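You operate a simulated robot arm through the tools that you are given. There is no shell and no other tool.

You are at the controls of a simulated robot arm. One attempt, no reset.

Task
Put one of the medium sleeves from the top of the bench on the low steel table. Put the large socket on the middle of the packing table. Put the large nut from the top of the bench on the right end of the packing table. Put the grey can from the top of the goods stand on the top of the bench. Pull the table drawer open. Do these in any order. Set down upright: can.

Only the result counts: the job must be done as asked and must still hold three seconds after the hand-in. Knocking over, shifting, dropping, spilling or breaking anything else fails it.

Robot
A 7-joint arm with a two-finger parallel gripper on a trunk, on a base that drives. Base frame: it is fixed to the floor where the robot stands at the start and does not move with it; the origin is under the middle of the robot, x ahead of it, y to its left, z up. Units: m, degrees, N and s.
Its first joint turns from -166.0 to 166.0 degrees. Places, roughly: can [-0.75, 1.5, 0.75]; large nut (8x7x4 cm) [1.3, -0.2, 0.9]; large socket (8x8x8 cm) [1.2, 0, 0.9]; low steel table [-0.3, -2.4, 0.7]; medium sleeve (5x5x13 cm) [0.9, 0.3, 0.9]; middle of the packing table [-0.6, 3, 0.8]; right end of the packing table [0.5, 3, 0.8]; table drawer [-0.2, 2.8, 0.6]; top of the bench [1.2, 0.6, 0.8]. Payload 3.43 kg.
The tool frame sits at the grasp point between the pads (the TCP): z along the fingers, y along the line on which they close. The tips reach 0.034 m beyond it. The gripper opens to 0.128 m. The fingers are 0.024 m wide and 0.012 m thick; the gripper's body (0.048 by 0.13 m) begins 0.096 m behind the TCP.
Orientation is told as [roll, pitch, yaw] about the base's x, y, z axes, in that order, counted from this pose: with the fingers straight down and closing along the base's y, the tool's x points along the base's -x, its y along +y and its z along -z.

Tools
- The arm moves only by the tool arm_command. Its argument "moves" is text: rows parted by semicolons, each of 7 numbers parted by spaces: the turn, a rotation vector about the base's x, y, z in degrees, then the shift along the base's x, y, z in m, then the closure, from 0 (fully open) to 1 (shut). In form: rx ry rz x y z grip; .... A call has 1 to 20 rows; each row is the pose to reach, as a shift and turn from the pose commanded when the call began. Rows are played at 5 a second. More than 0.05 m and 8.6 degrees between two rows, or a gripper value outside its range, and nothing of the call is played. Where a pose cannot be reached the arm comes as near as it can. A force on the tool above 40 N (or 10 N above the force at the start of the call, whichever is more), or a blocked arm, ends the call early, and 0.2 s more pass. Each finger travels about 0.153 m/s and halts on what it meets, pressing with about 35 N; the grip force reading is that of the motor and also rises with nothing between the fingers. The clock runs only during rows and for 0.2 s after the last one: add rows that repeat a pose to give the fingers time. It gives the time, the measured TCP pose, the force on the tool (base axes), the opening and the grip force at its end, in the units of the frame above (readings bear some noise), with the torque about the TCP (base axes, N m) and any sound that the robot's microphone picked up.
- Cameras (640 x 400 px; columns grow to the right, rows downward): "scene" is now at [0.1953, 0.1935, 1.3841]; the picture's right is [-0.26, -0.97, 0.00], its down [-0.41, 0.11, -0.91] and it looks along [0.88, -0.24, -0.42] (base axes); focal length 257 px, centre (320, 200). "wrist" rides on the gripper at [0.076, -0.011, -0.16] in the tool frame; the picture's right is [0.15, 0.99, 0.00], its down [-0.88, 0.13, -0.46] and it looks along [-0.45, 0.07, 0.89] (tool axes); focal length 234 px, centre (320, 200). There is no depth. A picture from a camera that has moved, and an enlarged one, comes with that camera's place and axes in the base frame and with its lens.
- camera(camera): a new picture of that camera. The clock stands still meanwhile.
- steer(legs): drives the robot by 1 to 6 legs, each [ahead, turn to the left] in m and degrees, along the robot's own axes; the way and the turn of a leg run together, so that a leg with both is an arc; at most 1.5 m and 180 degrees a leg. The arm and the cameras ride along, it lands a little off, and it stops where it bumps. It gives what a move gives.
- aim_head(pan, tilt): turns the head with the scene camera to pan (to the left, within 120 degrees either way) and tilt (down, from -29 to 69), counted from straight ahead of the robot. It gives what a move gives.
- enlarge(camera, box): a new picture of the part [left, top, right, bottom] of that camera's present view, enlarged. The clock stands still meanwhile.
- job_done(): hands the job in; it is judged then, once.

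Nothing tells you exact positions but the pictures and the camera data. Unless the task says otherwise, let go and move clear before handing in.

The tools are called after "Call:" as a command line: name --argument value ..., lists and objects as JSON in quotes. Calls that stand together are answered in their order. arm_command: Moves the arm, as the interface text tells. Its arguments: {"type":"object","properties":{"moves":{"type":"string"}},"required":["moves"]} The other tools are called the same way: steer (legs) drives the base; aim_head (pan, tilt) turns the head that bears the scene camera; camera (camera) takes a picture; enlarge (camera, box) takes an enlarged picture of a part of a camera's view; job_done () hands the job in.

At the start:

```text
clock: 0.0
tcp_pos: [0.6392, -0.0081, 1.1382]
tcp_rot: [0.0, 0.1, 0.0]
force: [-1.3, 1.3, 0.8]
ft_torque: [-0.01, 0.0, -0.01]
finger_gap: 0.128
finger_force: 0.0
robot x, y, heading: [-0.0008, -0.0176, 0.2]
head pan, tilt: [-15.2, 24.0]
```

scene: 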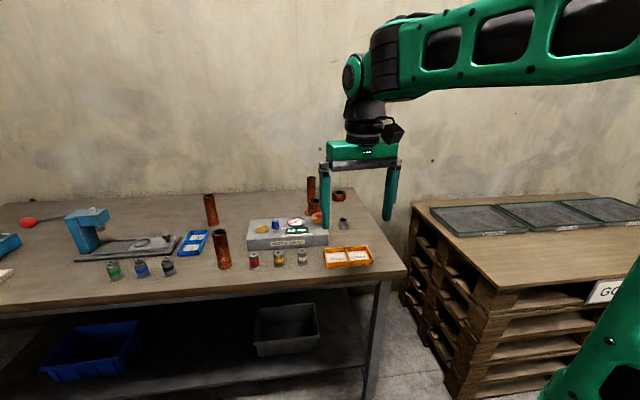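
wrist: 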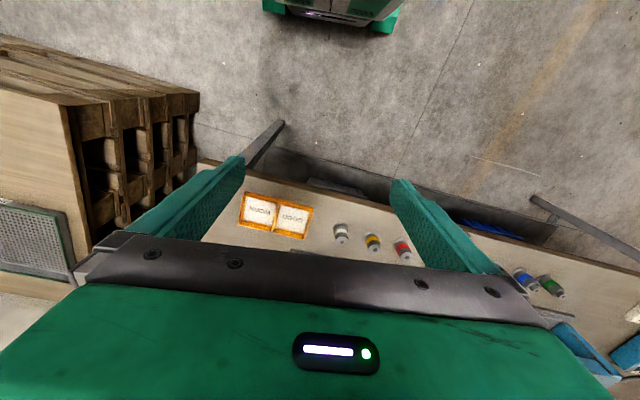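

I see the bench ahead with rust-brown sleeves, a grey block with things on it, and more rusty parts behind it. I'll look more closely at the bench first before moving anything.

Call:
enlarge --camera "scene" --box '[180, 160, 400, 300]'

Call:
enlarge --camera "scene" --box '[0, 160, 220, 300]'

```text
2.86 times, centred on (290, 230) of scene
camera zoom: at [0.1953, 0.1935, 1.3841], right [-0.26, -0.97, 0.0], down [-0.41, 0.11, -0.91], along [0.88, -0.24, -0.42], focal length 734 px, centre (406, 114)
```

zoom: 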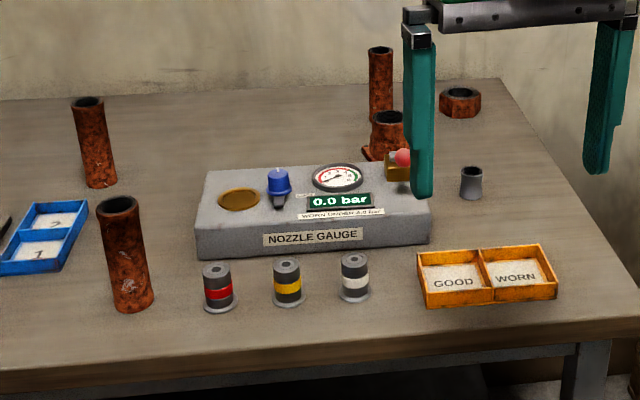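

```text
2.86 times, centred on (110, 230) of scene
camera zoom: at [0.1953, 0.1935, 1.3841], right [-0.26, -0.97, 0.0], down [-0.41, 0.11, -0.91], along [0.88, -0.24, -0.42], focal length 734 px, centre (920, 114)
```

zoom: 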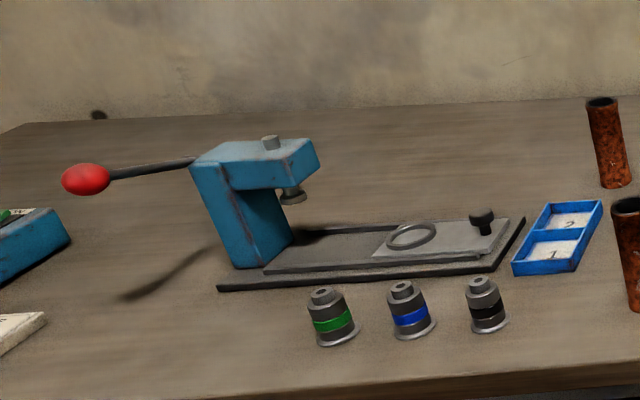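

The bench holds rusty sleeves, a socket partly hidden behind the gauge, and a nut at the back right. Next I look around the room to place the other furniture.

Call:
aim_head --pan 60 --tilt 20

Call:
camera --camera "scene"

Call:
aim_head --pan 115 --tilt 20

Call:
camera --camera "scene"

Call:
aim_head --pan -80 --tilt 20

Call:
camera --camera "scene"

Call:
aim_head --pan -118 --tilt 20

Call:
camera --camera "scene"

```text
clock: 1.5
tcp_pos: [0.6263, -0.0086, 1.1464]
tcp_rot: [0.0, -0.6, 0.0]
force: [0.2, -0.6, 0.8]
ft_torque: [0.0, 0.01, 0.02]
finger_gap: 0.1279
finger_force: 0.0
robot x, y, heading: [-0.0008, -0.0195, -0.1]
head pan, tilt: [60.0, 20.0]
```

```text
taken
camera scene: at [0.1528, 0.2983, 1.3911], right [0.87, -0.5, -0.01], down [-0.18, -0.3, -0.94], along [0.47, 0.81, -0.35], focal length 257 px, centre (320, 200)
```

scene: 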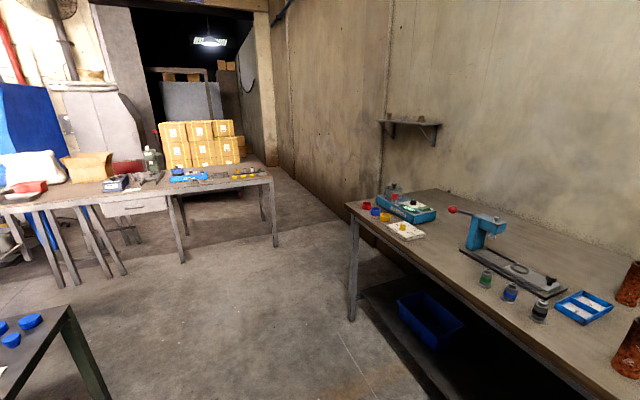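

```text
clock: 2.7
tcp_pos: [0.6257, -0.0093, 1.1463]
tcp_rot: [0.0, -0.7, 0.0]
force: [0.7, -0.1, -0.4]
ft_torque: [0.01, 0.01, 0.02]
finger_gap: 0.1279
finger_force: 0.0
robot x, y, heading: [-0.0024, -0.0165, 0.1]
head pan, tilt: [115.0, 20.0]
```

```text
taken
camera scene: at [0.0669, 0.302, 1.3923], right [0.91, 0.42, -0.01], down [0.13, -0.31, -0.94], along [-0.4, 0.85, -0.34], focal length 257 px, centre (320, 200)
```

scene: 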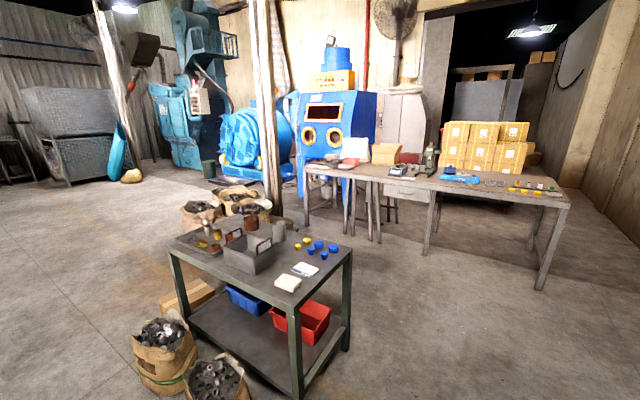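

```text
clock: 5.6
tcp_pos: [0.6259, -0.0077, 1.1465]
tcp_rot: [-0.1, -0.6, 0.0]
force: [0.4, 0.2, 0.0]
ft_torque: [-0.01, 0.01, 0.02]
finger_gap: 0.1282
finger_force: 0.1
robot x, y, heading: [-0.0026, -0.0178, 0.1]
head pan, tilt: [-80.0, 20.0]
```

```text
taken
camera scene: at [0.1225, 0.1259, 1.3915], right [-0.98, -0.17, 0.01], down [-0.07, 0.34, -0.94], along [0.16, -0.93, -0.34], focal length 257 px, centre (320, 200)
```

scene: 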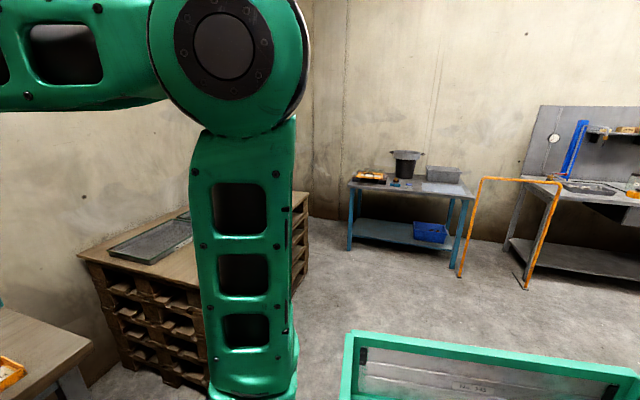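

```text
clock: 6.6
tcp_pos: [0.626, -0.0091, 1.1465]
tcp_rot: [0.0, -0.7, 0.0]
force: [0.8, 0.3, 0.7]
ft_torque: [0.02, -0.01, -0.04]
finger_gap: 0.1279
finger_force: 0.0
robot x, y, heading: [-0.0015, -0.021, -0.1]
head pan, tilt: [-118.0, 20.0]
```

```text
taken
camera scene: at [0.0626, 0.1353, 1.3923], right [-0.88, 0.47, 0.01], down [0.15, 0.3, -0.94], along [-0.44, -0.83, -0.34], focal length 257 px, centre (320, 200)
```

scene: 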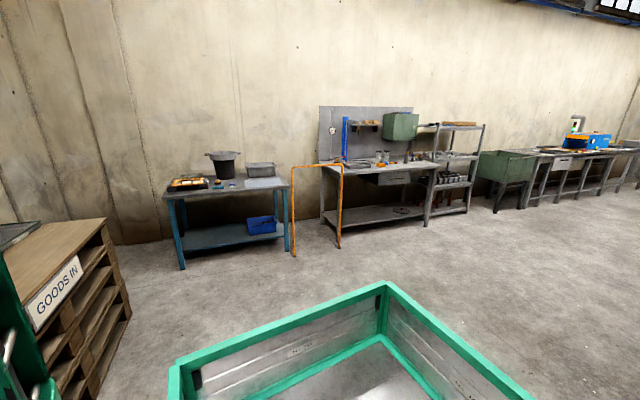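

The dark-green stand at left-behind has the can, the packing table with drawer is beyond it, and the blue-legged table to the right-behind matches the low steel table. I zoom in on each.

Call:
enlarge --camera "scene" --box '[150, 130, 310, 280]'

Call:
aim_head --pan 115 --tilt 25

Call:
enlarge --camera "scene" --box '[150, 160, 370, 300]'

Call:
enlarge --camera "scene" --box '[290, 100, 450, 200]'

Call:
enlarge --camera "scene" --box '[420, 100, 580, 200]'

```text
2.67 times, centred on (230, 205) of scene
camera zoom: at [0.0626, 0.1353, 1.3923], right [-0.88, 0.47, 0.01], down [0.15, 0.3, -0.94], along [-0.44, -0.83, -0.34], focal length 686 px, centre (560, 187)
```

zoom: 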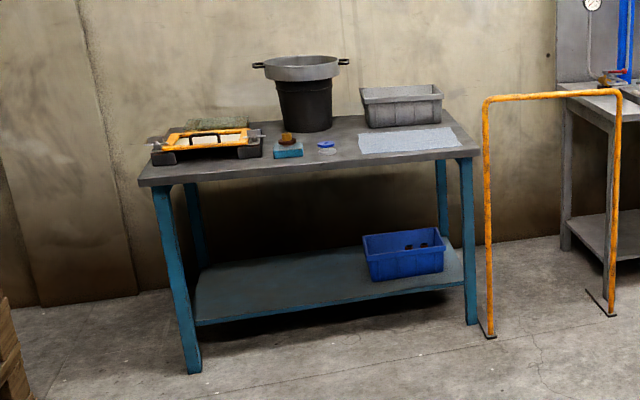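

```text
clock: 9.9
tcp_pos: [0.6253, -0.0093, 1.1457]
tcp_rot: [0.0, -0.7, 0.0]
force: [-0.3, -0.7, 0.0]
ft_torque: [0.01, 0.01, 0.02]
finger_gap: 0.1281
finger_force: 0.2
robot x, y, heading: [-0.0005, -0.015, -0.1]
head pan, tilt: [115.0, 25.0]
```

```text
2.86 times, centred on (260, 230) of scene
camera zoom: at [0.0672, 0.3011, 1.3842], right [0.91, 0.42, -0.01], down [0.17, -0.38, -0.91], along [-0.39, 0.82, -0.42], focal length 734 px, centre (491, 114)
```

zoom: 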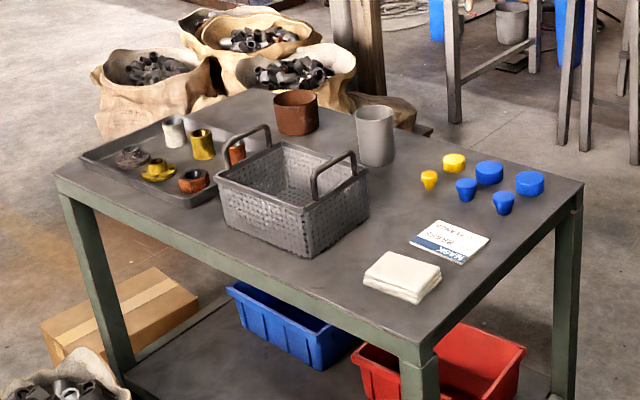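

```text
4.00 times, centred on (370, 150) of scene
camera zoom: at [0.0672, 0.3011, 1.3842], right [0.91, 0.42, -0.01], down [0.17, -0.38, -0.91], along [-0.39, 0.82, -0.42], focal length 1028 px, centre (120, 400)
```

zoom: 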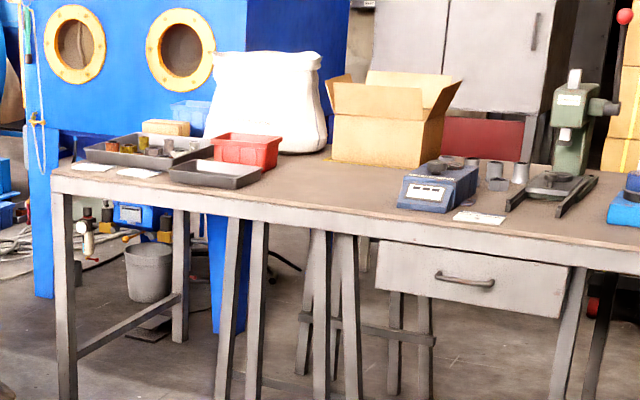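

```text
4.00 times, centred on (500, 150) of scene
camera zoom: at [0.0672, 0.3011, 1.3842], right [0.91, 0.42, -0.01], down [0.17, -0.38, -0.91], along [-0.39, 0.82, -0.42], focal length 1028 px, centre (-400, 400)
```

zoom: 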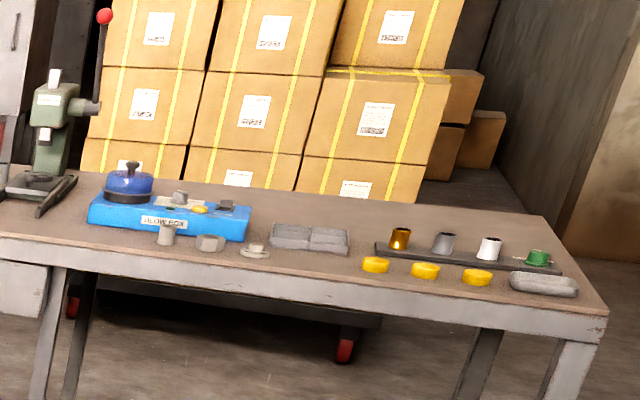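

I have rough coordinates now: near sleeve about (0.96, 0.32), socket (1.25, -0.06), nut (1.39, -0.24). I look down at my own base and gather more views.

Call:
aim_head --pan -110 --tilt 60

Call:
camera --camera "scene"

Call:
aim_head --pan 0 --tilt 60

Call:
camera --camera "scene"

Call:
aim_head --pan 60 --tilt 60

Call:
camera --camera "scene"

Call:
aim_head --pan 115 --tilt 60

Call:
camera --camera "scene"

```text
clock: 13.2
tcp_pos: [0.6247, -0.0093, 1.1464]
tcp_rot: [0.0, -0.7, 0.1]
force: [1.1, -0.4, 0.4]
ft_torque: [0.0, 0.0, 0.01]
finger_gap: 0.1284
finger_force: 0.1
robot x, y, heading: [-0.0016, -0.0203, -0.2]
head pan, tilt: [-110.0, 60.0]
```

```text
taken
camera scene: at [0.0827, 0.155, 1.3339], right [-0.94, 0.34, 0.01], down [0.29, 0.81, -0.5], along [-0.18, -0.47, -0.86], focal length 257 px, centre (320, 200)
```

scene: 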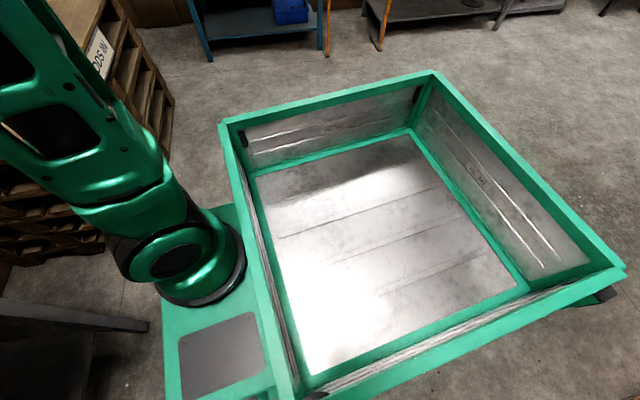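

```text
clock: 15.0
tcp_pos: [0.6257, -0.0094, 1.1454]
tcp_rot: [0.0, -0.7, 0.0]
force: [-0.9, -0.6, 0.1]
ft_torque: [0.0, 0.0, -0.01]
finger_gap: 0.128
finger_force: 0.1
robot x, y, heading: [-0.0034, -0.0169, -0.1]
head pan, tilt: [0.0, 60.0]
```

```text
taken
camera scene: at [0.1721, 0.2176, 1.3327], right [0.0, -1.0, 0.0], down [-0.87, 0.0, -0.49], along [0.49, 0.0, -0.87], focal length 257 px, centre (320, 200)
```

scene: 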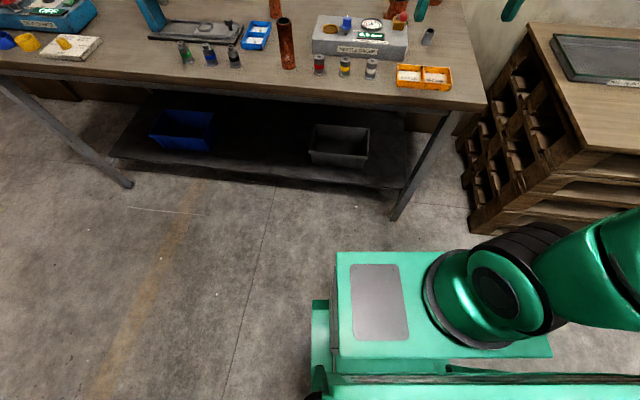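

```text
clock: 16.3
tcp_pos: [0.6257, -0.0094, 1.1464]
tcp_rot: [0.0, -0.7, 0.0]
force: [0.6, 0.6, -0.1]
ft_torque: [-0.03, -0.01, -0.02]
finger_gap: 0.1281
finger_force: 0.0
robot x, y, heading: [0.0004, -0.0159, 0.3]
head pan, tilt: [60.0, 60.0]
```

```text
taken
camera scene: at [0.1388, 0.2753, 1.3331], right [0.87, -0.5, -0.01], down [-0.44, -0.75, -0.49], along [0.24, 0.43, -0.87], focal length 257 px, centre (320, 200)
```

scene: 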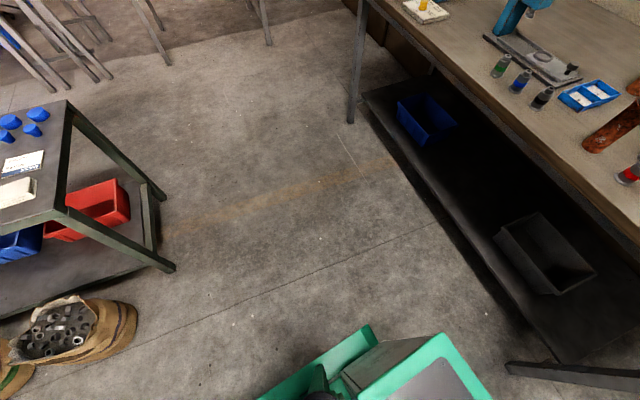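

```text
clock: 17.6
tcp_pos: [0.6254, -0.0087, 1.1465]
tcp_rot: [0.0, -0.7, -0.2]
force: [0.3, 0.2, 0.8]
ft_torque: [0.0, 0.01, -0.01]
finger_gap: 0.1278
finger_force: 0.1
robot x, y, heading: [-0.0028, -0.0179, -0.1]
head pan, tilt: [115.0, 60.0]
```

```text
taken
camera scene: at [0.0773, 0.278, 1.334], right [0.91, 0.42, -0.01], down [0.36, -0.79, -0.51], along [-0.22, 0.45, -0.86], focal length 257 px, centre (320, 200)
```

scene: 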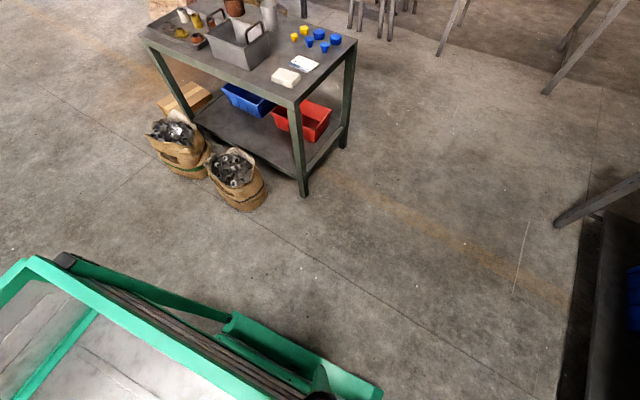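

The bench top works out at about z = 0.85, with the nut near (1.30, -0.20), socket (1.16, -0.04), near sleeve (0.90, 0.31); the bench is yawed about 7°. I'll drive a bit closer, squared up to it, and look again.

Call:
aim_head --pan -10 --tilt 35

Call:
steer --legs '[[0.0, -7], [0.2, 0]]'

Call:
camera --camera "scene"

Call:
camera --camera "wrist"

```text
clock: 19.6
tcp_pos: [0.6258, -0.009, 1.1456]
tcp_rot: [-0.1, -0.8, 0.1]
force: [-0.3, -0.5, -0.3]
ft_torque: [-0.02, 0.02, 0.0]
finger_gap: 0.128
finger_force: 0.0
robot x, y, heading: [-0.0044, -0.0154, -0.0]
head pan, tilt: [-10.0, 35.0]
```

```text
clock: 21.9
tcp_pos: [0.8204, -0.1097, 1.1461]
tcp_rot: [0.0, -0.7, -7.1]
force: [0.9, -0.3, 0.3]
ft_torque: [0.02, -0.02, -0.03]
finger_gap: 0.1281
finger_force: 0.0
robot x, y, heading: [0.1932, -0.0441, -6.9]
head pan, tilt: [-10.0, 35.0]
```

```text
taken
camera scene: at [0.4164, 0.1523, 1.3667], right [-0.29, -0.96, 0.0], down [-0.56, 0.17, -0.81], along [0.78, -0.24, -0.58], focal length 257 px, centre (320, 200)
```

scene: 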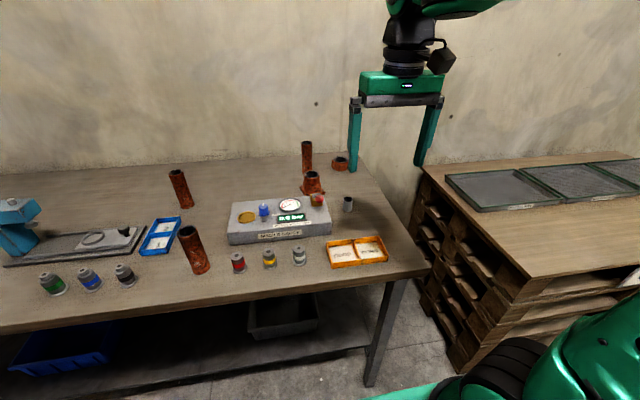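

```text
taken
camera wrist: at [0.7442, -0.1116, 1.3055], right [-0.02, 1.0, 0.0], down [0.88, 0.02, 0.47], along [0.47, 0.01, -0.88], focal length 234 px, centre (320, 200)
```

wrist: 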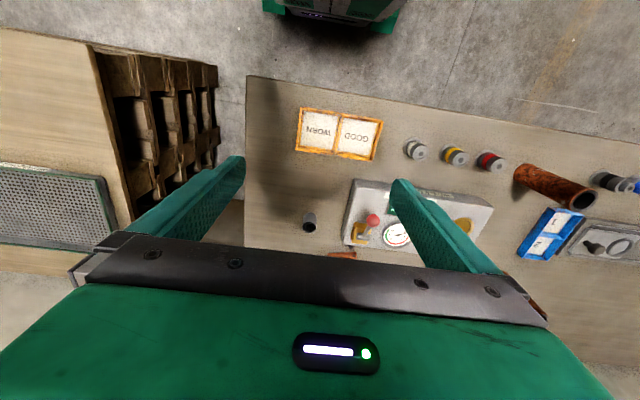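

I'm about 0.2 m closer. I zoom on the socket/nut area and on the sleeve.

Call:
enlarge --camera "scene" --box '[220, 130, 380, 230]'

Call:
enlarge --camera "wrist" --box '[240, 80, 560, 280]'

```text
4.00 times, centred on (300, 180) of scene
camera zoom: at [0.4164, 0.1523, 1.3667], right [-0.29, -0.96, 0.0], down [-0.56, 0.17, -0.81], along [0.78, -0.24, -0.58], focal length 1028 px, centre (400, 280)
```

zoom: 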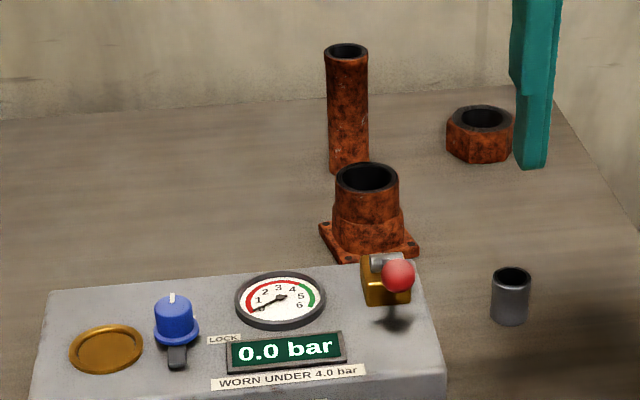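

```text
2.00 times, centred on (400, 180) of wrist
camera zoom: at [0.7442, -0.1116, 1.3055], right [-0.02, 1.0, 0.0], down [0.88, 0.02, 0.47], along [0.47, 0.01, -0.88], focal length 468 px, centre (160, 240)
```

zoom: 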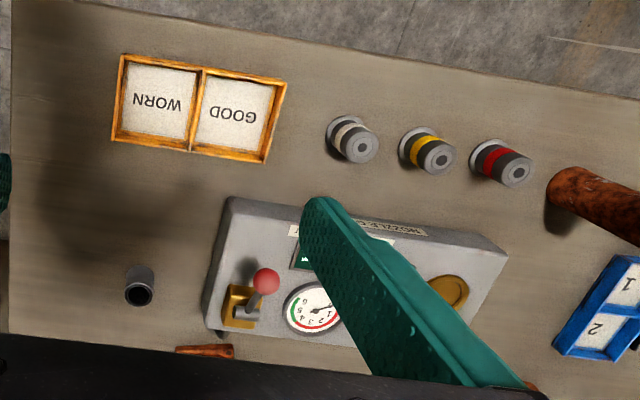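

The socket (square flange, round collar) sits around (1.165, -0.05), with an upright sleeve behind it and the gauge in front; the nut is around (1.305, -0.21). I'll drive another 0.12 m closer and then look from above with the wrist camera.

Call:
steer --legs '[[0.12, 0]]'

Call:
camera --camera "wrist"

Call:
enlarge --camera "scene" --box '[220, 100, 420, 225]'

```text
clock: 23.1
tcp_pos: [0.9282, -0.1219, 1.1537]
tcp_rot: [0.0, -1.4, -7.0]
force: [0.0, -0.1, 0.5]
ft_torque: [-0.01, 0.0, -0.01]
finger_gap: 0.1279
finger_force: 0.0
robot x, y, heading: [0.3143, -0.0581, -6.7]
head pan, tilt: [-10.0, 35.0]
```

```text
taken
camera wrist: at [0.8493, -0.124, 1.3121], right [-0.02, 1.0, 0.0], down [0.88, 0.02, 0.48], along [0.48, 0.01, -0.88], focal length 234 px, centre (320, 200)
```

wrist: 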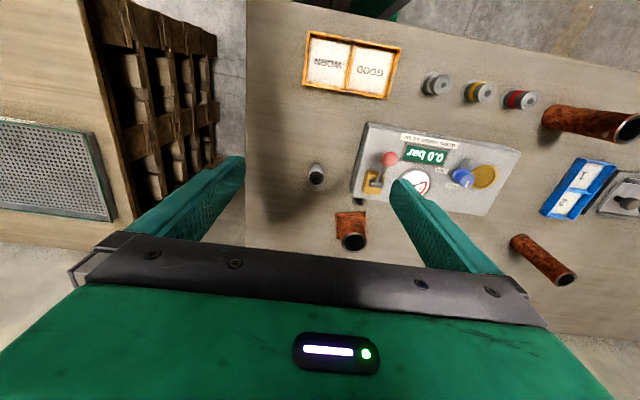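

```text
3.20 times, centred on (320, 162) of scene
camera zoom: at [0.5377, 0.1377, 1.3667], right [-0.29, -0.96, 0.0], down [-0.56, 0.17, -0.81], along [0.78, -0.24, -0.58], focal length 823 px, centre (320, 320)
```

zoom: 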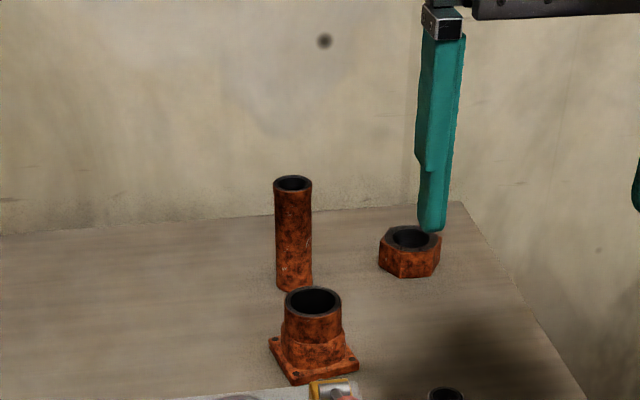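

The socket's centre triangulates to about (1.150, -0.046) from both cameras. I'll move the open gripper above it, staying high.

Call:
arm_command --moves "0 0 0 0.04 0.013 0 0; 0 0 0 0.08 0.026 0 0; 0 0 0 0.12 0.039 0 0; 0 0 0 0.16 0.052 0 0; 0 0 0 0.20 0.065 0 0; 0 0 0 0.222 0.076 0 0; 0 0 0 0.222 0.076 0 0"

Call:
camera --camera "wrist"

Call:
camera --camera "scene"

```text
clock: 24.7
tcp_pos: [1.1354, -0.0446, 1.1623]
tcp_rot: [0.1, -2.1, -7.0]
force: [1.1, -0.8, -0.8]
ft_torque: [-0.01, -0.02, 0.01]
finger_gap: 0.1279
finger_force: 0.1
robot x, y, heading: [0.3166, -0.0578, -7.1]
head pan, tilt: [-10.0, 35.0]
```

```text
taken
camera wrist: at [1.0556, -0.0466, 1.3193], right [-0.02, 1.0, 0.0], down [0.87, 0.02, 0.49], along [0.49, 0.01, -0.87], focal length 234 px, centre (320, 200)
```

wrist: 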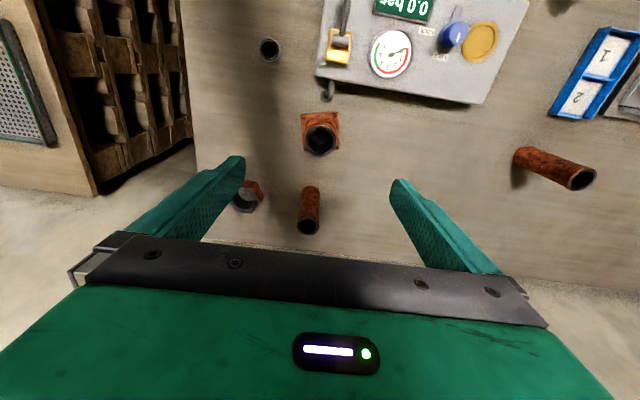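

```text
taken
camera scene: at [0.5378, 0.1377, 1.3667], right [-0.29, -0.96, 0.0], down [-0.56, 0.17, -0.81], along [0.78, -0.24, -0.58], focal length 257 px, centre (320, 200)
```

scene: 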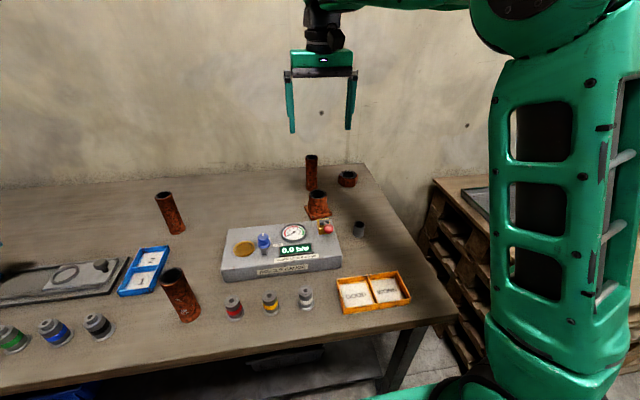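

The gripper is nearly above the socket, which the wrist view puts at (1.155, -0.045). I check how the arm settles with a hold and a pitch correction before descending.

Call:
arm_command --moves "0 0 0 0 0 0 0; 0 0 0 0 0 0 0; 0 0 0 0 0 0 0"

Call:
arm_command --moves "0 0 0 0.01 0 -0.03 0; 0 0 0 0.02 0 -0.07 0; 0 0 0 0.02 0 -0.11 0; 0 0 0 0.02 0 -0.11 0; 0 0 0 0.02 0 -0.11 0"

```text
clock: 25.5
tcp_pos: [1.1364, -0.0454, 1.1615]
tcp_rot: [0.0, -2.2, -6.9]
force: [-0.4, 0.8, -0.5]
ft_torque: [0.0, -0.04, 0.01]
finger_gap: 0.1279
finger_force: 0.0
robot x, y, heading: [0.3217, -0.0582, -7.2]
head pan, tilt: [-10.0, 35.0]
```

```text
clock: 26.7
tcp_pos: [1.1544, -0.0447, 1.0516]
tcp_rot: [0.0, -2.1, -6.9]
force: [0.7, 0.4, 0.4]
ft_torque: [0.02, -0.03, -0.03]
finger_gap: 0.1279
finger_force: 0.0
robot x, y, heading: [0.3211, -0.0586, -6.8]
head pan, tilt: [-10.0, 35.0]
```

The arm follows shifts with a constant offset, fine. I check alignment over the socket once more while correcting the small pitch.

Call:
arm_command --moves "0 2.1 0 0 0 -0.02 0; 0 2.1 0 0 0 -0.03 0; 0 2.1 0 0 0 -0.03 0"

Call:
camera --camera "wrist"

Call:
enlarge --camera "scene" --box '[230, 60, 430, 260]'

```text
clock: 27.5
tcp_pos: [1.1542, -0.043, 1.0202]
tcp_rot: [-0.3, 0.1, -7.0]
force: [0.2, 0.8, -0.5]
ft_torque: [0.0, -0.03, -0.01]
finger_gap: 0.1282
finger_force: 0.0
robot x, y, heading: [0.3139, -0.0573, -6.9]
head pan, tilt: [-10.0, 35.0]
```

```text
taken
camera wrist: at [1.0809, -0.046, 1.1814], right [-0.02, 1.0, 0.0], down [0.89, 0.02, 0.46], along [0.46, 0.01, -0.89], focal length 234 px, centre (320, 200)
```

wrist: 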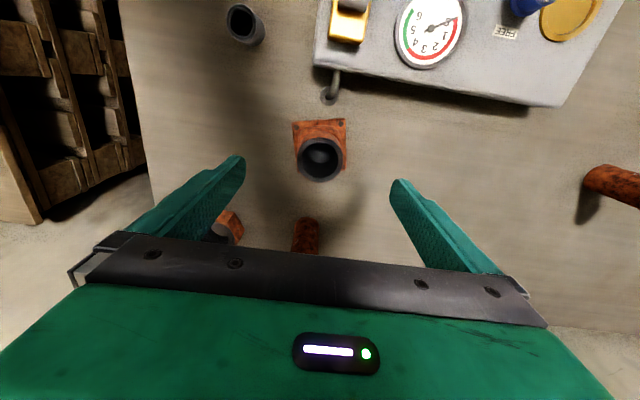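

```text
2.00 times, centred on (330, 160) of scene
camera zoom: at [0.5378, 0.1377, 1.3667], right [-0.29, -0.96, 0.0], down [-0.56, 0.17, -0.81], along [0.78, -0.24, -0.58], focal length 514 px, centre (300, 280)
```

zoom: 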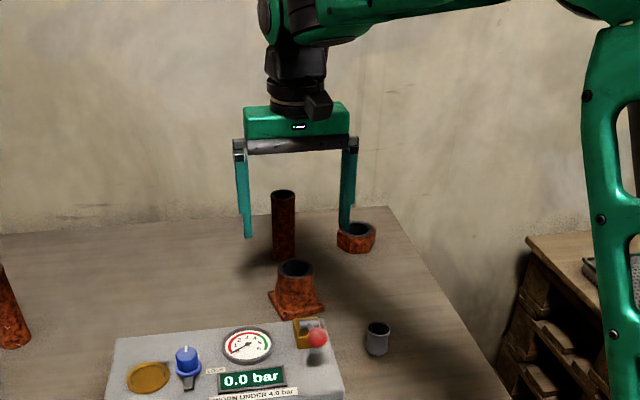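

Aligned within a few mm; the socket centre reads (1.159, -0.044). I descend straight to grip the collar above the flange and close.

Call:
arm_command --moves "0 0 0 0.004 0 -0.04 0; 0 0 0 0.004 0 -0.075 0; 0 0 0 0.004 0 -0.104 0; 0 0 0 0.004 0 -0.104 0; 0 0 0 0.004 0 -0.104 0"

Call:
camera --camera "wrist"

Call:
enlarge --camera "scene" --box '[250, 100, 410, 260]'

```text
clock: 28.7
tcp_pos: [1.1592, -0.0449, 0.9174]
tcp_rot: [-0.4, 0.0, -7.0]
force: [0.8, -0.2, -0.2]
ft_torque: [0.02, -0.02, -0.02]
finger_gap: 0.128
finger_force: 0.1
robot x, y, heading: [0.32, -0.0553, -6.8]
head pan, tilt: [-10.0, 35.0]
```

```text
taken
camera wrist: at [1.0848, -0.0454, 1.0777], right [-0.02, 1.0, 0.0], down [0.89, 0.02, 0.46], along [0.46, 0.01, -0.89], focal length 234 px, centre (320, 200)
```

wrist: 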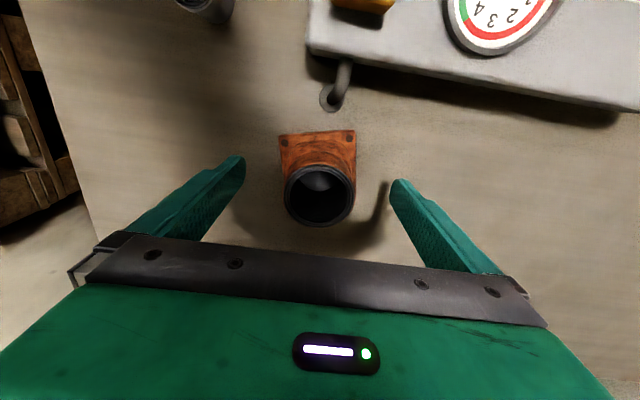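

```text
2.50 times, centred on (330, 180) of scene
camera zoom: at [0.5378, 0.1377, 1.3667], right [-0.29, -0.96, 0.0], down [-0.56, 0.17, -0.81], along [0.78, -0.24, -0.58], focal length 643 px, centre (295, 250)
```

zoom: 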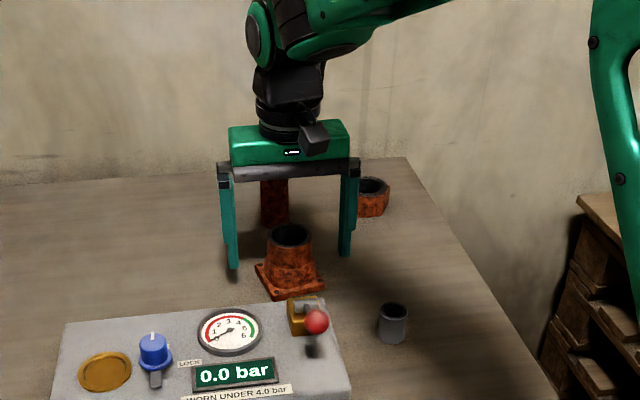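

Fingers straddle the socket cleanly with clearance on both sides. Closing now.

Call:
arm_command --moves "0 0 0 0 0 0 0.5; 0 0 0 0 0 0 1; 0 0 0 0 0 0 1; 0 0 0 0 0 0 1; 0 0 0 0 0 0 1"

Call:
camera --camera "wrist"

```text
clock: 29.9
tcp_pos: [1.1586, -0.043, 0.9173]
tcp_rot: [-0.3, 0.0, -7.0]
force: [-0.8, -0.5, -0.1]
ft_torque: [0.05, -0.03, 0.18]
finger_gap: 0.0592
finger_force: 35.3
robot x, y, heading: [0.3191, -0.0554, -6.9]
head pan, tilt: [-10.0, 35.0]
```

```text
taken
camera wrist: at [1.0848, -0.0453, 1.0779], right [-0.03, 1.0, 0.0], down [0.89, 0.02, 0.46], along [0.46, 0.01, -0.89], focal length 234 px, centre (320, 200)
```

wrist: 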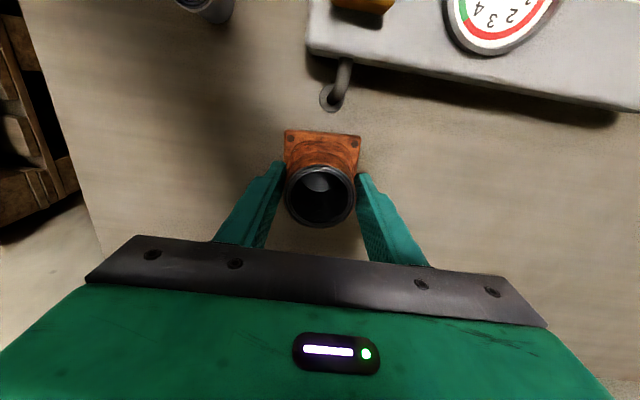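

Socket gripped (gap 59 mm, 35 N). I lift straight up and then bring it back toward the robot to a carrying pose.

Call:
arm_command --moves "0 0 0 0 0 0.02 1; 0 0 0 0 0 0.05 1; 0 0 0 0 0 0.09 1; 0 0 0 0 0 0.13 1; 0 0 0 0 0 0.17 1; 0 0 0 0 0 0.21 1; 0 0 0 0 0 0.25 1; 0 0 0 0 0 0.28 1; 0 0 0 0 0 0.28 1"

Call:
camera --camera "scene"

```text
clock: 31.9
tcp_pos: [1.1602, -0.0424, 1.1987]
tcp_rot: [-0.2, 0.1, -7.1]
force: [-0.3, -0.2, -10.8]
ft_torque: [0.02, 0.04, -0.02]
finger_gap: 0.0584
finger_force: 35.4
robot x, y, heading: [0.3144, -0.0565, -7.0]
head pan, tilt: [-10.0, 35.0]
```

```text
taken
camera scene: at [0.5382, 0.1377, 1.3666], right [-0.29, -0.96, 0.0], down [-0.56, 0.17, -0.81], along [0.78, -0.24, -0.58], focal length 257 px, centre (320, 200)
```

scene: 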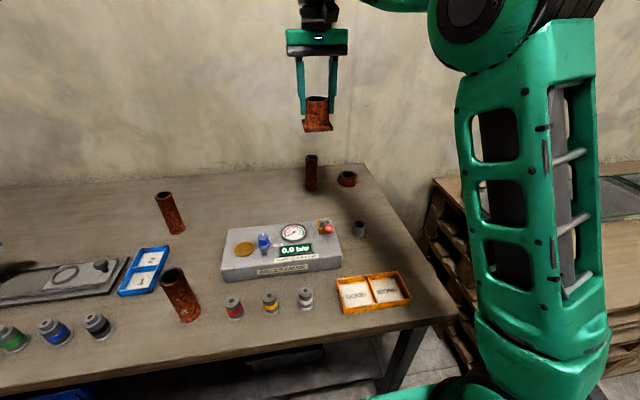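

Socket is up and clear. I retract, back off slightly, turn left toward the packing table and look ahead.

Call:
arm_command --moves "0 0 0 -0.05 0.006 0 1; 0 0 0 -0.10 0.012 0 1; 0 0 0 -0.149 0.018 0 1; 0 0 0 -0.198 0.024 0 1; 0 0 0 -0.24 0.03 0 1; 0 0 0 -0.24 0.03 0 1"

Call:
steer --legs '[[-0.1, 0], [0, 97]]'

Call:
aim_head --pan 0 --tilt 30

Call:
camera --camera "scene"

Call:
aim_head --pan 40 --tilt 25

Call:
camera --camera "scene"

```text
refused: row 1 steps farther than a row can; nothing moved
```

```text
clock: 37.6
tcp_pos: [0.1215, 0.7884, 1.1976]
tcp_rot: [-0.1, 0.0, 88.7]
force: [0.1, 0.4, -9.4]
ft_torque: [-0.06, -0.01, 0.02]
finger_gap: 0.0581
finger_force: 35.0
robot x, y, heading: [0.2505, -0.0508, 88.7]
head pan, tilt: [-10.0, 35.0]
```

```text
clock: 38.4
tcp_pos: [0.1223, 0.7736, 1.2082]
tcp_rot: [-0.2, -0.7, 88.7]
force: [0.5, -0.8, -11.0]
ft_torque: [-0.06, -0.06, 0.0]
finger_gap: 0.0582
finger_force: 35.0
robot x, y, heading: [0.2535, -0.0519, 88.7]
head pan, tilt: [0.0, 30.0]
```

```text
taken
camera scene: at [0.0224, 0.1555, 1.3744], right [1.0, -0.02, 0.0], down [-0.01, -0.51, -0.86], along [0.02, 0.86, -0.51], focal length 257 px, centre (320, 200)
```

scene: 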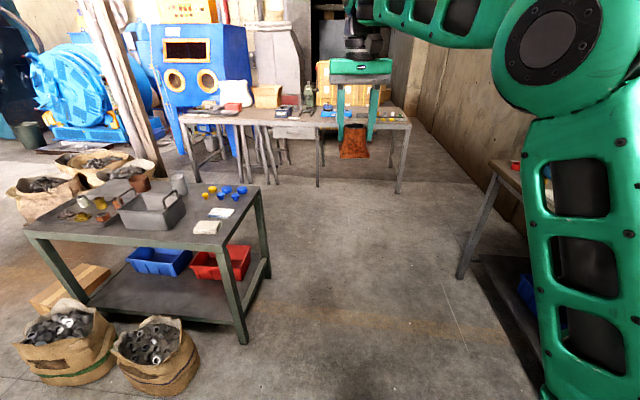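

```text
clock: 39.4
tcp_pos: [0.1217, 0.7748, 1.2082]
tcp_rot: [-0.2, -0.6, 88.7]
force: [0.0, -0.2, -10.0]
ft_torque: [-0.04, 0.0, 0.02]
finger_gap: 0.0581
finger_force: 34.8
robot x, y, heading: [0.2536, -0.0458, 88.5]
head pan, tilt: [40.0, 25.0]
```

```text
taken
camera scene: at [-0.0371, 0.1377, 1.3826], right [0.78, 0.62, -0.01], down [0.26, -0.34, -0.9], along [-0.57, 0.7, -0.43], focal length 257 px, centre (320, 200)
```

scene: 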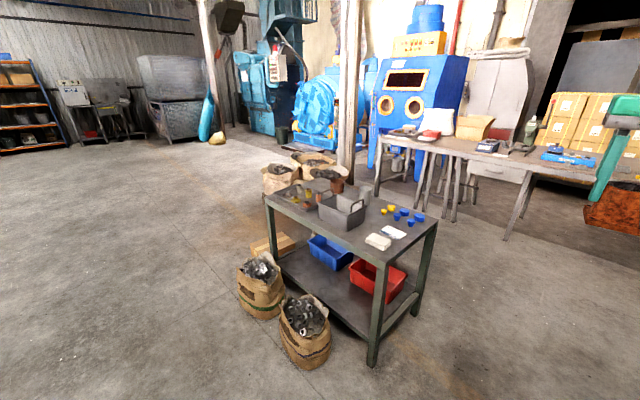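

The retract was refused (row slightly too long) but the turn went without contact. I retract now with smaller rows and check the bench is undisturbed.

Call:
arm_command --moves "0 0 0 0.02 -0.04 0 1; 0 0 0 0.04 -0.08 0 1; 0 0 0 0.06 -0.12 0 1; 0 0 0 0.08 -0.16 0 1; 0 0 0 0.1 -0.19 0 1; 0 0 0 0.1 -0.19 0 1"

Call:
aim_head --pan -85 --tilt 25

Call:
camera --camera "scene"

```text
clock: 40.8
tcp_pos: [0.2211, 0.5803, 1.2061]
tcp_rot: [-0.2, -0.8, 88.7]
force: [-0.4, -0.2, -9.9]
ft_torque: [-0.07, 0.02, -0.01]
finger_gap: 0.0581
finger_force: 35.5
robot x, y, heading: [0.2521, -0.0516, 88.5]
head pan, tilt: [40.0, 25.0]
```

```text
clock: 42.9
tcp_pos: [0.221, 0.5814, 1.2079]
tcp_rot: [-0.3, -0.7, 88.7]
force: [0.0, -0.7, -9.8]
ft_torque: [-0.04, 0.01, 0.0]
finger_gap: 0.0584
finger_force: 34.9
robot x, y, heading: [0.2548, -0.0507, 88.6]
head pan, tilt: [-85.0, 25.0]
```

```text
taken
camera scene: at [0.1124, 0.0714, 1.3835], right [0.06, -1.0, 0.01], down [-0.42, -0.04, -0.91], along [0.9, 0.05, -0.42], focal length 257 px, centre (320, 200)
```

scene: 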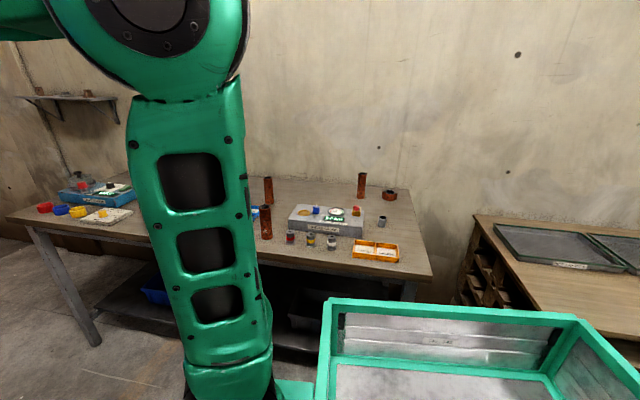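

Bench is undisturbed. I drive up the aisle between stand and bench, then look at the packing table.

Call:
steer --legs '[[1.4, 0]]'

Call:
aim_head --pan 30 --tilt 25

Call:
camera --camera "scene"

Call:
aim_head --pan -10 --tilt 25

Call:
camera --camera "scene"

Call:
aim_head --pan 75 --tilt 35

Call:
camera --camera "scene"

```text
clock: 50.0
tcp_pos: [0.2253, 1.993, 1.2077]
tcp_rot: [-0.1, -0.7, 89.8]
force: [0.3, 0.7, -10.1]
ft_torque: [-0.02, 0.05, 0.01]
finger_gap: 0.0582
finger_force: 35.2
robot x, y, heading: [0.272, 1.361, 89.9]
head pan, tilt: [-85.0, 25.0]
```

```text
clock: 52.0
tcp_pos: [0.2262, 1.9775, 1.2132]
tcp_rot: [-0.3, -1.4, 89.9]
force: [0.1, -0.5, -9.7]
ft_torque: [-0.06, -0.04, 0.0]
finger_gap: 0.0581
finger_force: 34.6
robot x, y, heading: [0.2734, 1.365, 89.6]
head pan, tilt: [30.0, 25.0]
```

```text
taken
camera scene: at [-0.0091, 1.5529, 1.3825], right [0.87, 0.5, -0.01], down [0.21, -0.38, -0.9], along [-0.45, 0.78, -0.43], focal length 257 px, centre (320, 200)
```

scene: 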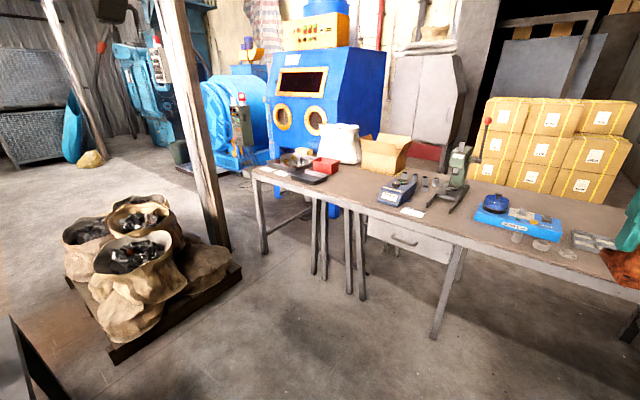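

```text
clock: 53.0
tcp_pos: [0.2264, 1.9765, 1.2135]
tcp_rot: [-0.2, -1.4, 89.9]
force: [0.5, 0.0, -10.9]
ft_torque: [-0.04, 0.02, 0.01]
finger_gap: 0.0579
finger_force: 35.0
robot x, y, heading: [0.2712, 1.3614, 89.6]
head pan, tilt: [-10.0, 25.0]
```

```text
taken
camera scene: at [0.0529, 1.5637, 1.3824], right [0.98, -0.18, 0.0], down [-0.07, -0.43, -0.9], along [0.16, 0.89, -0.43], focal length 257 px, centre (320, 200)
```

scene: 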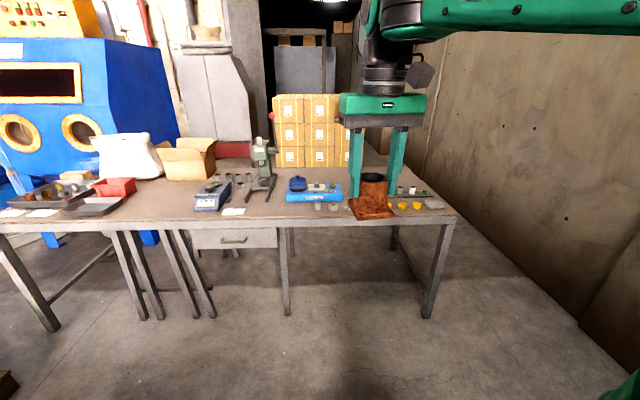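

```text
clock: 54.6
tcp_pos: [0.227, 1.9797, 1.2131]
tcp_rot: [-0.2, -1.6, 89.9]
force: [0.2, 0.2, -9.5]
ft_torque: [-0.05, 0.02, -0.01]
finger_gap: 0.058
finger_force: 35.2
robot x, y, heading: [0.2693, 1.3638, 89.9]
head pan, tilt: [75.0, 35.0]
```

```text
taken
camera scene: at [-0.0483, 1.4958, 1.3676], right [0.26, 0.96, -0.01], down [0.55, -0.16, -0.82], along [-0.79, 0.21, -0.58], focal length 257 px, centre (320, 200)
```

scene: 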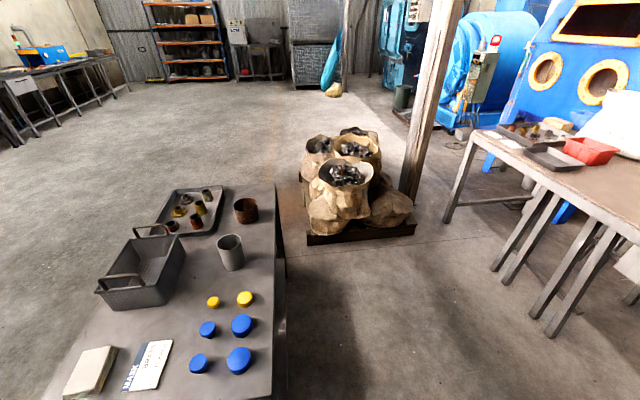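

The packing table's front edge runs from about (-1.25, 2.75) to (0.86, 2.48), with free space around (-0.6, 3.0). I drive around to face that spot, in two steps.

Call:
steer --legs '[[0.62, 0], [0, 88], [0.85, 0]]'

Call:
aim_head --pan -70 --tilt 30

Call:
camera --camera "scene"

```text
clock: 66.5
tcp_pos: [-1.1792, 2.0118, 1.2132]
tcp_rot: [-0.2, -1.6, 177.2]
force: [-0.2, 0.8, -10.3]
ft_torque: [0.02, -0.06, -0.03]
finger_gap: 0.0581
finger_force: 34.9
robot x, y, heading: [-0.5646, 2.0276, 177.3]
head pan, tilt: [75.0, 35.0]
```

```text
clock: 68.8
tcp_pos: [-1.1652, 2.01, 1.2198]
tcp_rot: [-0.2, -2.2, 177.2]
force: [-0.5, -0.1, -9.6]
ft_torque: [-0.01, -0.04, -0.01]
finger_gap: 0.0581
finger_force: 34.6
robot x, y, heading: [-0.5653, 2.0282, 177.2]
head pan, tilt: [-70.0, 30.0]
```

```text
taken
camera scene: at [-0.7125, 1.884, 1.3752], right [0.95, 0.3, 0.01], down [0.16, -0.48, -0.86], along [-0.25, 0.83, -0.5], focal length 257 px, centre (320, 200)
```

scene: 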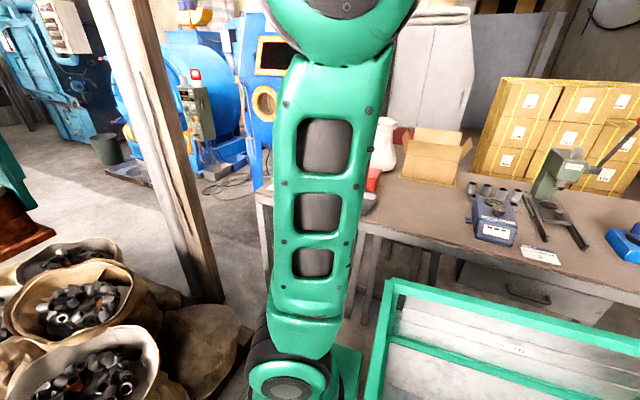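

Turn to face the table squarely, then view the spot.

Call:
steer --legs '[[0, -95]]'

Call:
aim_head --pan 0 --tilt 35

Call:
camera --camera "scene"

Call:
camera --camera "wrist"

```text
clock: 73.8
tcp_pos: [-0.5249, 2.6275, 1.2204]
tcp_rot: [-0.2, -2.2, 81.8]
force: [0.8, 0.1, -9.0]
ft_torque: [-0.05, 0.0, -0.01]
finger_gap: 0.0577
finger_force: 34.8
robot x, y, heading: [-0.5893, 2.0302, 81.8]
head pan, tilt: [-70.0, 30.0]
```

```text
clock: 75.2
tcp_pos: [-0.5265, 2.6117, 1.2279]
tcp_rot: [-0.2, -3.0, 81.9]
force: [1.3, 0.2, -10.3]
ft_torque: [-0.09, 0.01, -0.01]
finger_gap: 0.0582
finger_force: 35.1
robot x, y, heading: [-0.5878, 2.0312, 81.7]
head pan, tilt: [0.0, 35.0]
```

```text
taken
camera scene: at [-0.7934, 2.259, 1.3667], right [0.99, -0.14, 0.0], down [-0.08, -0.58, -0.81], along [0.12, 0.8, -0.58], focal length 257 px, centre (320, 200)
```

scene: 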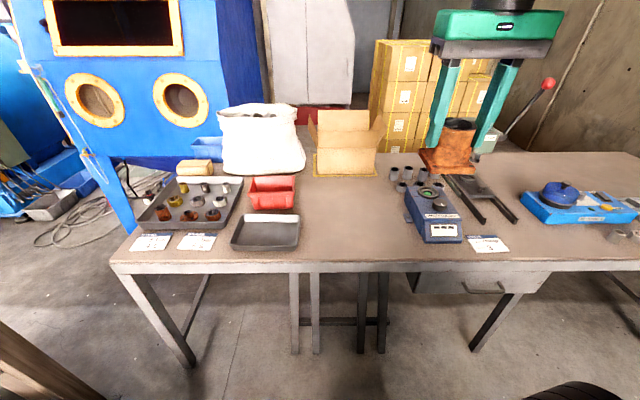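

```text
taken
camera wrist: at [-0.5265, 2.5272, 1.3831], right [-1.0, 0.0, -0.01], down [-0.01, 0.87, 0.5], along [0.01, 0.5, -0.87], focal length 234 px, centre (320, 200)
```

wrist: 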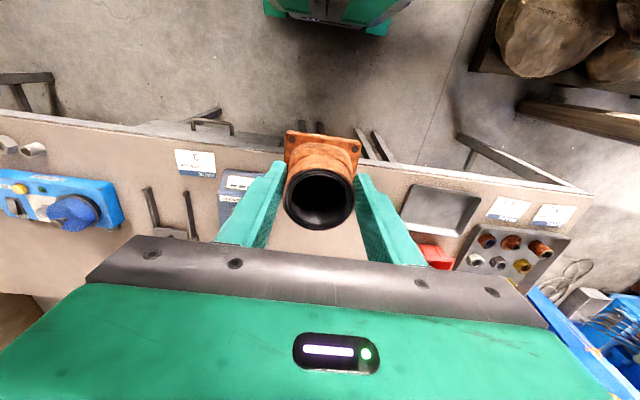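

The table top is about z = 0.775, with a clear patch from x -0.78 to -0.36 and y 2.75 to 3.2. I drive 0.2 m closer, then move over about (-0.58, 2.98), levelling the tool.

Call:
steer --legs '[[0.2, 0]]'

Call:
arm_command --moves "-1 0.15 0 0 0.03 -0.02 1; -2 0.3 0 -0.01 0.05 -0.05 1; -3 0.43 0 -0.02 0.07 -0.08 1; -3 0.43 0 -0.03 0.09 -0.11 1; -3 0.43 0 -0.04 0.11 -0.13 1; -3 0.43 0 -0.04 0.11 -0.13 1"

Call:
camera --camera "wrist"

Call:
camera --camera "scene"

```text
clock: 76.8
tcp_pos: [-0.4979, 2.8121, 1.2274]
tcp_rot: [-0.1, -3.0, 81.7]
force: [0.6, 0.0, -10.3]
ft_torque: [-0.12, 0.08, -0.01]
finger_gap: 0.0578
finger_force: 34.7
robot x, y, heading: [-0.5591, 2.2317, 81.7]
head pan, tilt: [0.0, 35.0]
```

```text
clock: 78.2
tcp_pos: [-0.5384, 2.9083, 1.105]
tcp_rot: [-0.2, -0.7, 81.6]
force: [0.3, 0.0, -9.3]
ft_torque: [-0.06, -0.02, 0.03]
finger_gap: 0.0579
finger_force: 34.8
robot x, y, heading: [-0.5619, 2.2273, 81.7]
head pan, tilt: [0.0, 35.0]
```

```text
taken
camera wrist: at [-0.5377, 2.8289, 1.2642], right [-1.0, 0.0, -0.01], down [0.0, 0.89, 0.46], along [0.0, 0.46, -0.89], focal length 234 px, centre (320, 200)
```

wrist: 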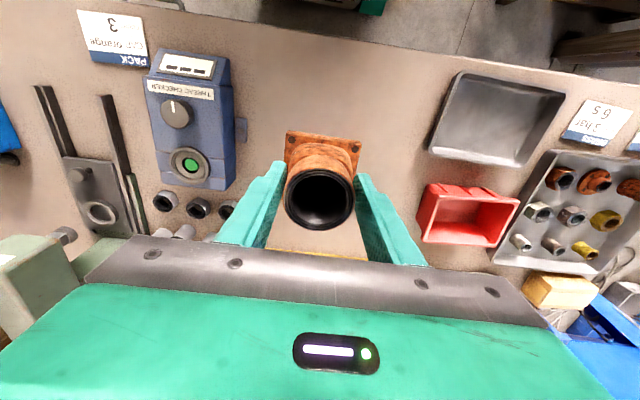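

```text
taken
camera scene: at [-0.7645, 2.4595, 1.3666], right [0.99, -0.14, 0.0], down [-0.08, -0.58, -0.81], along [0.12, 0.8, -0.58], focal length 257 px, centre (320, 200)
```

scene: 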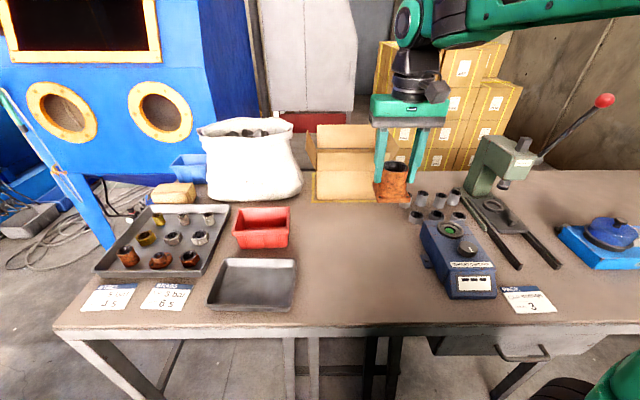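

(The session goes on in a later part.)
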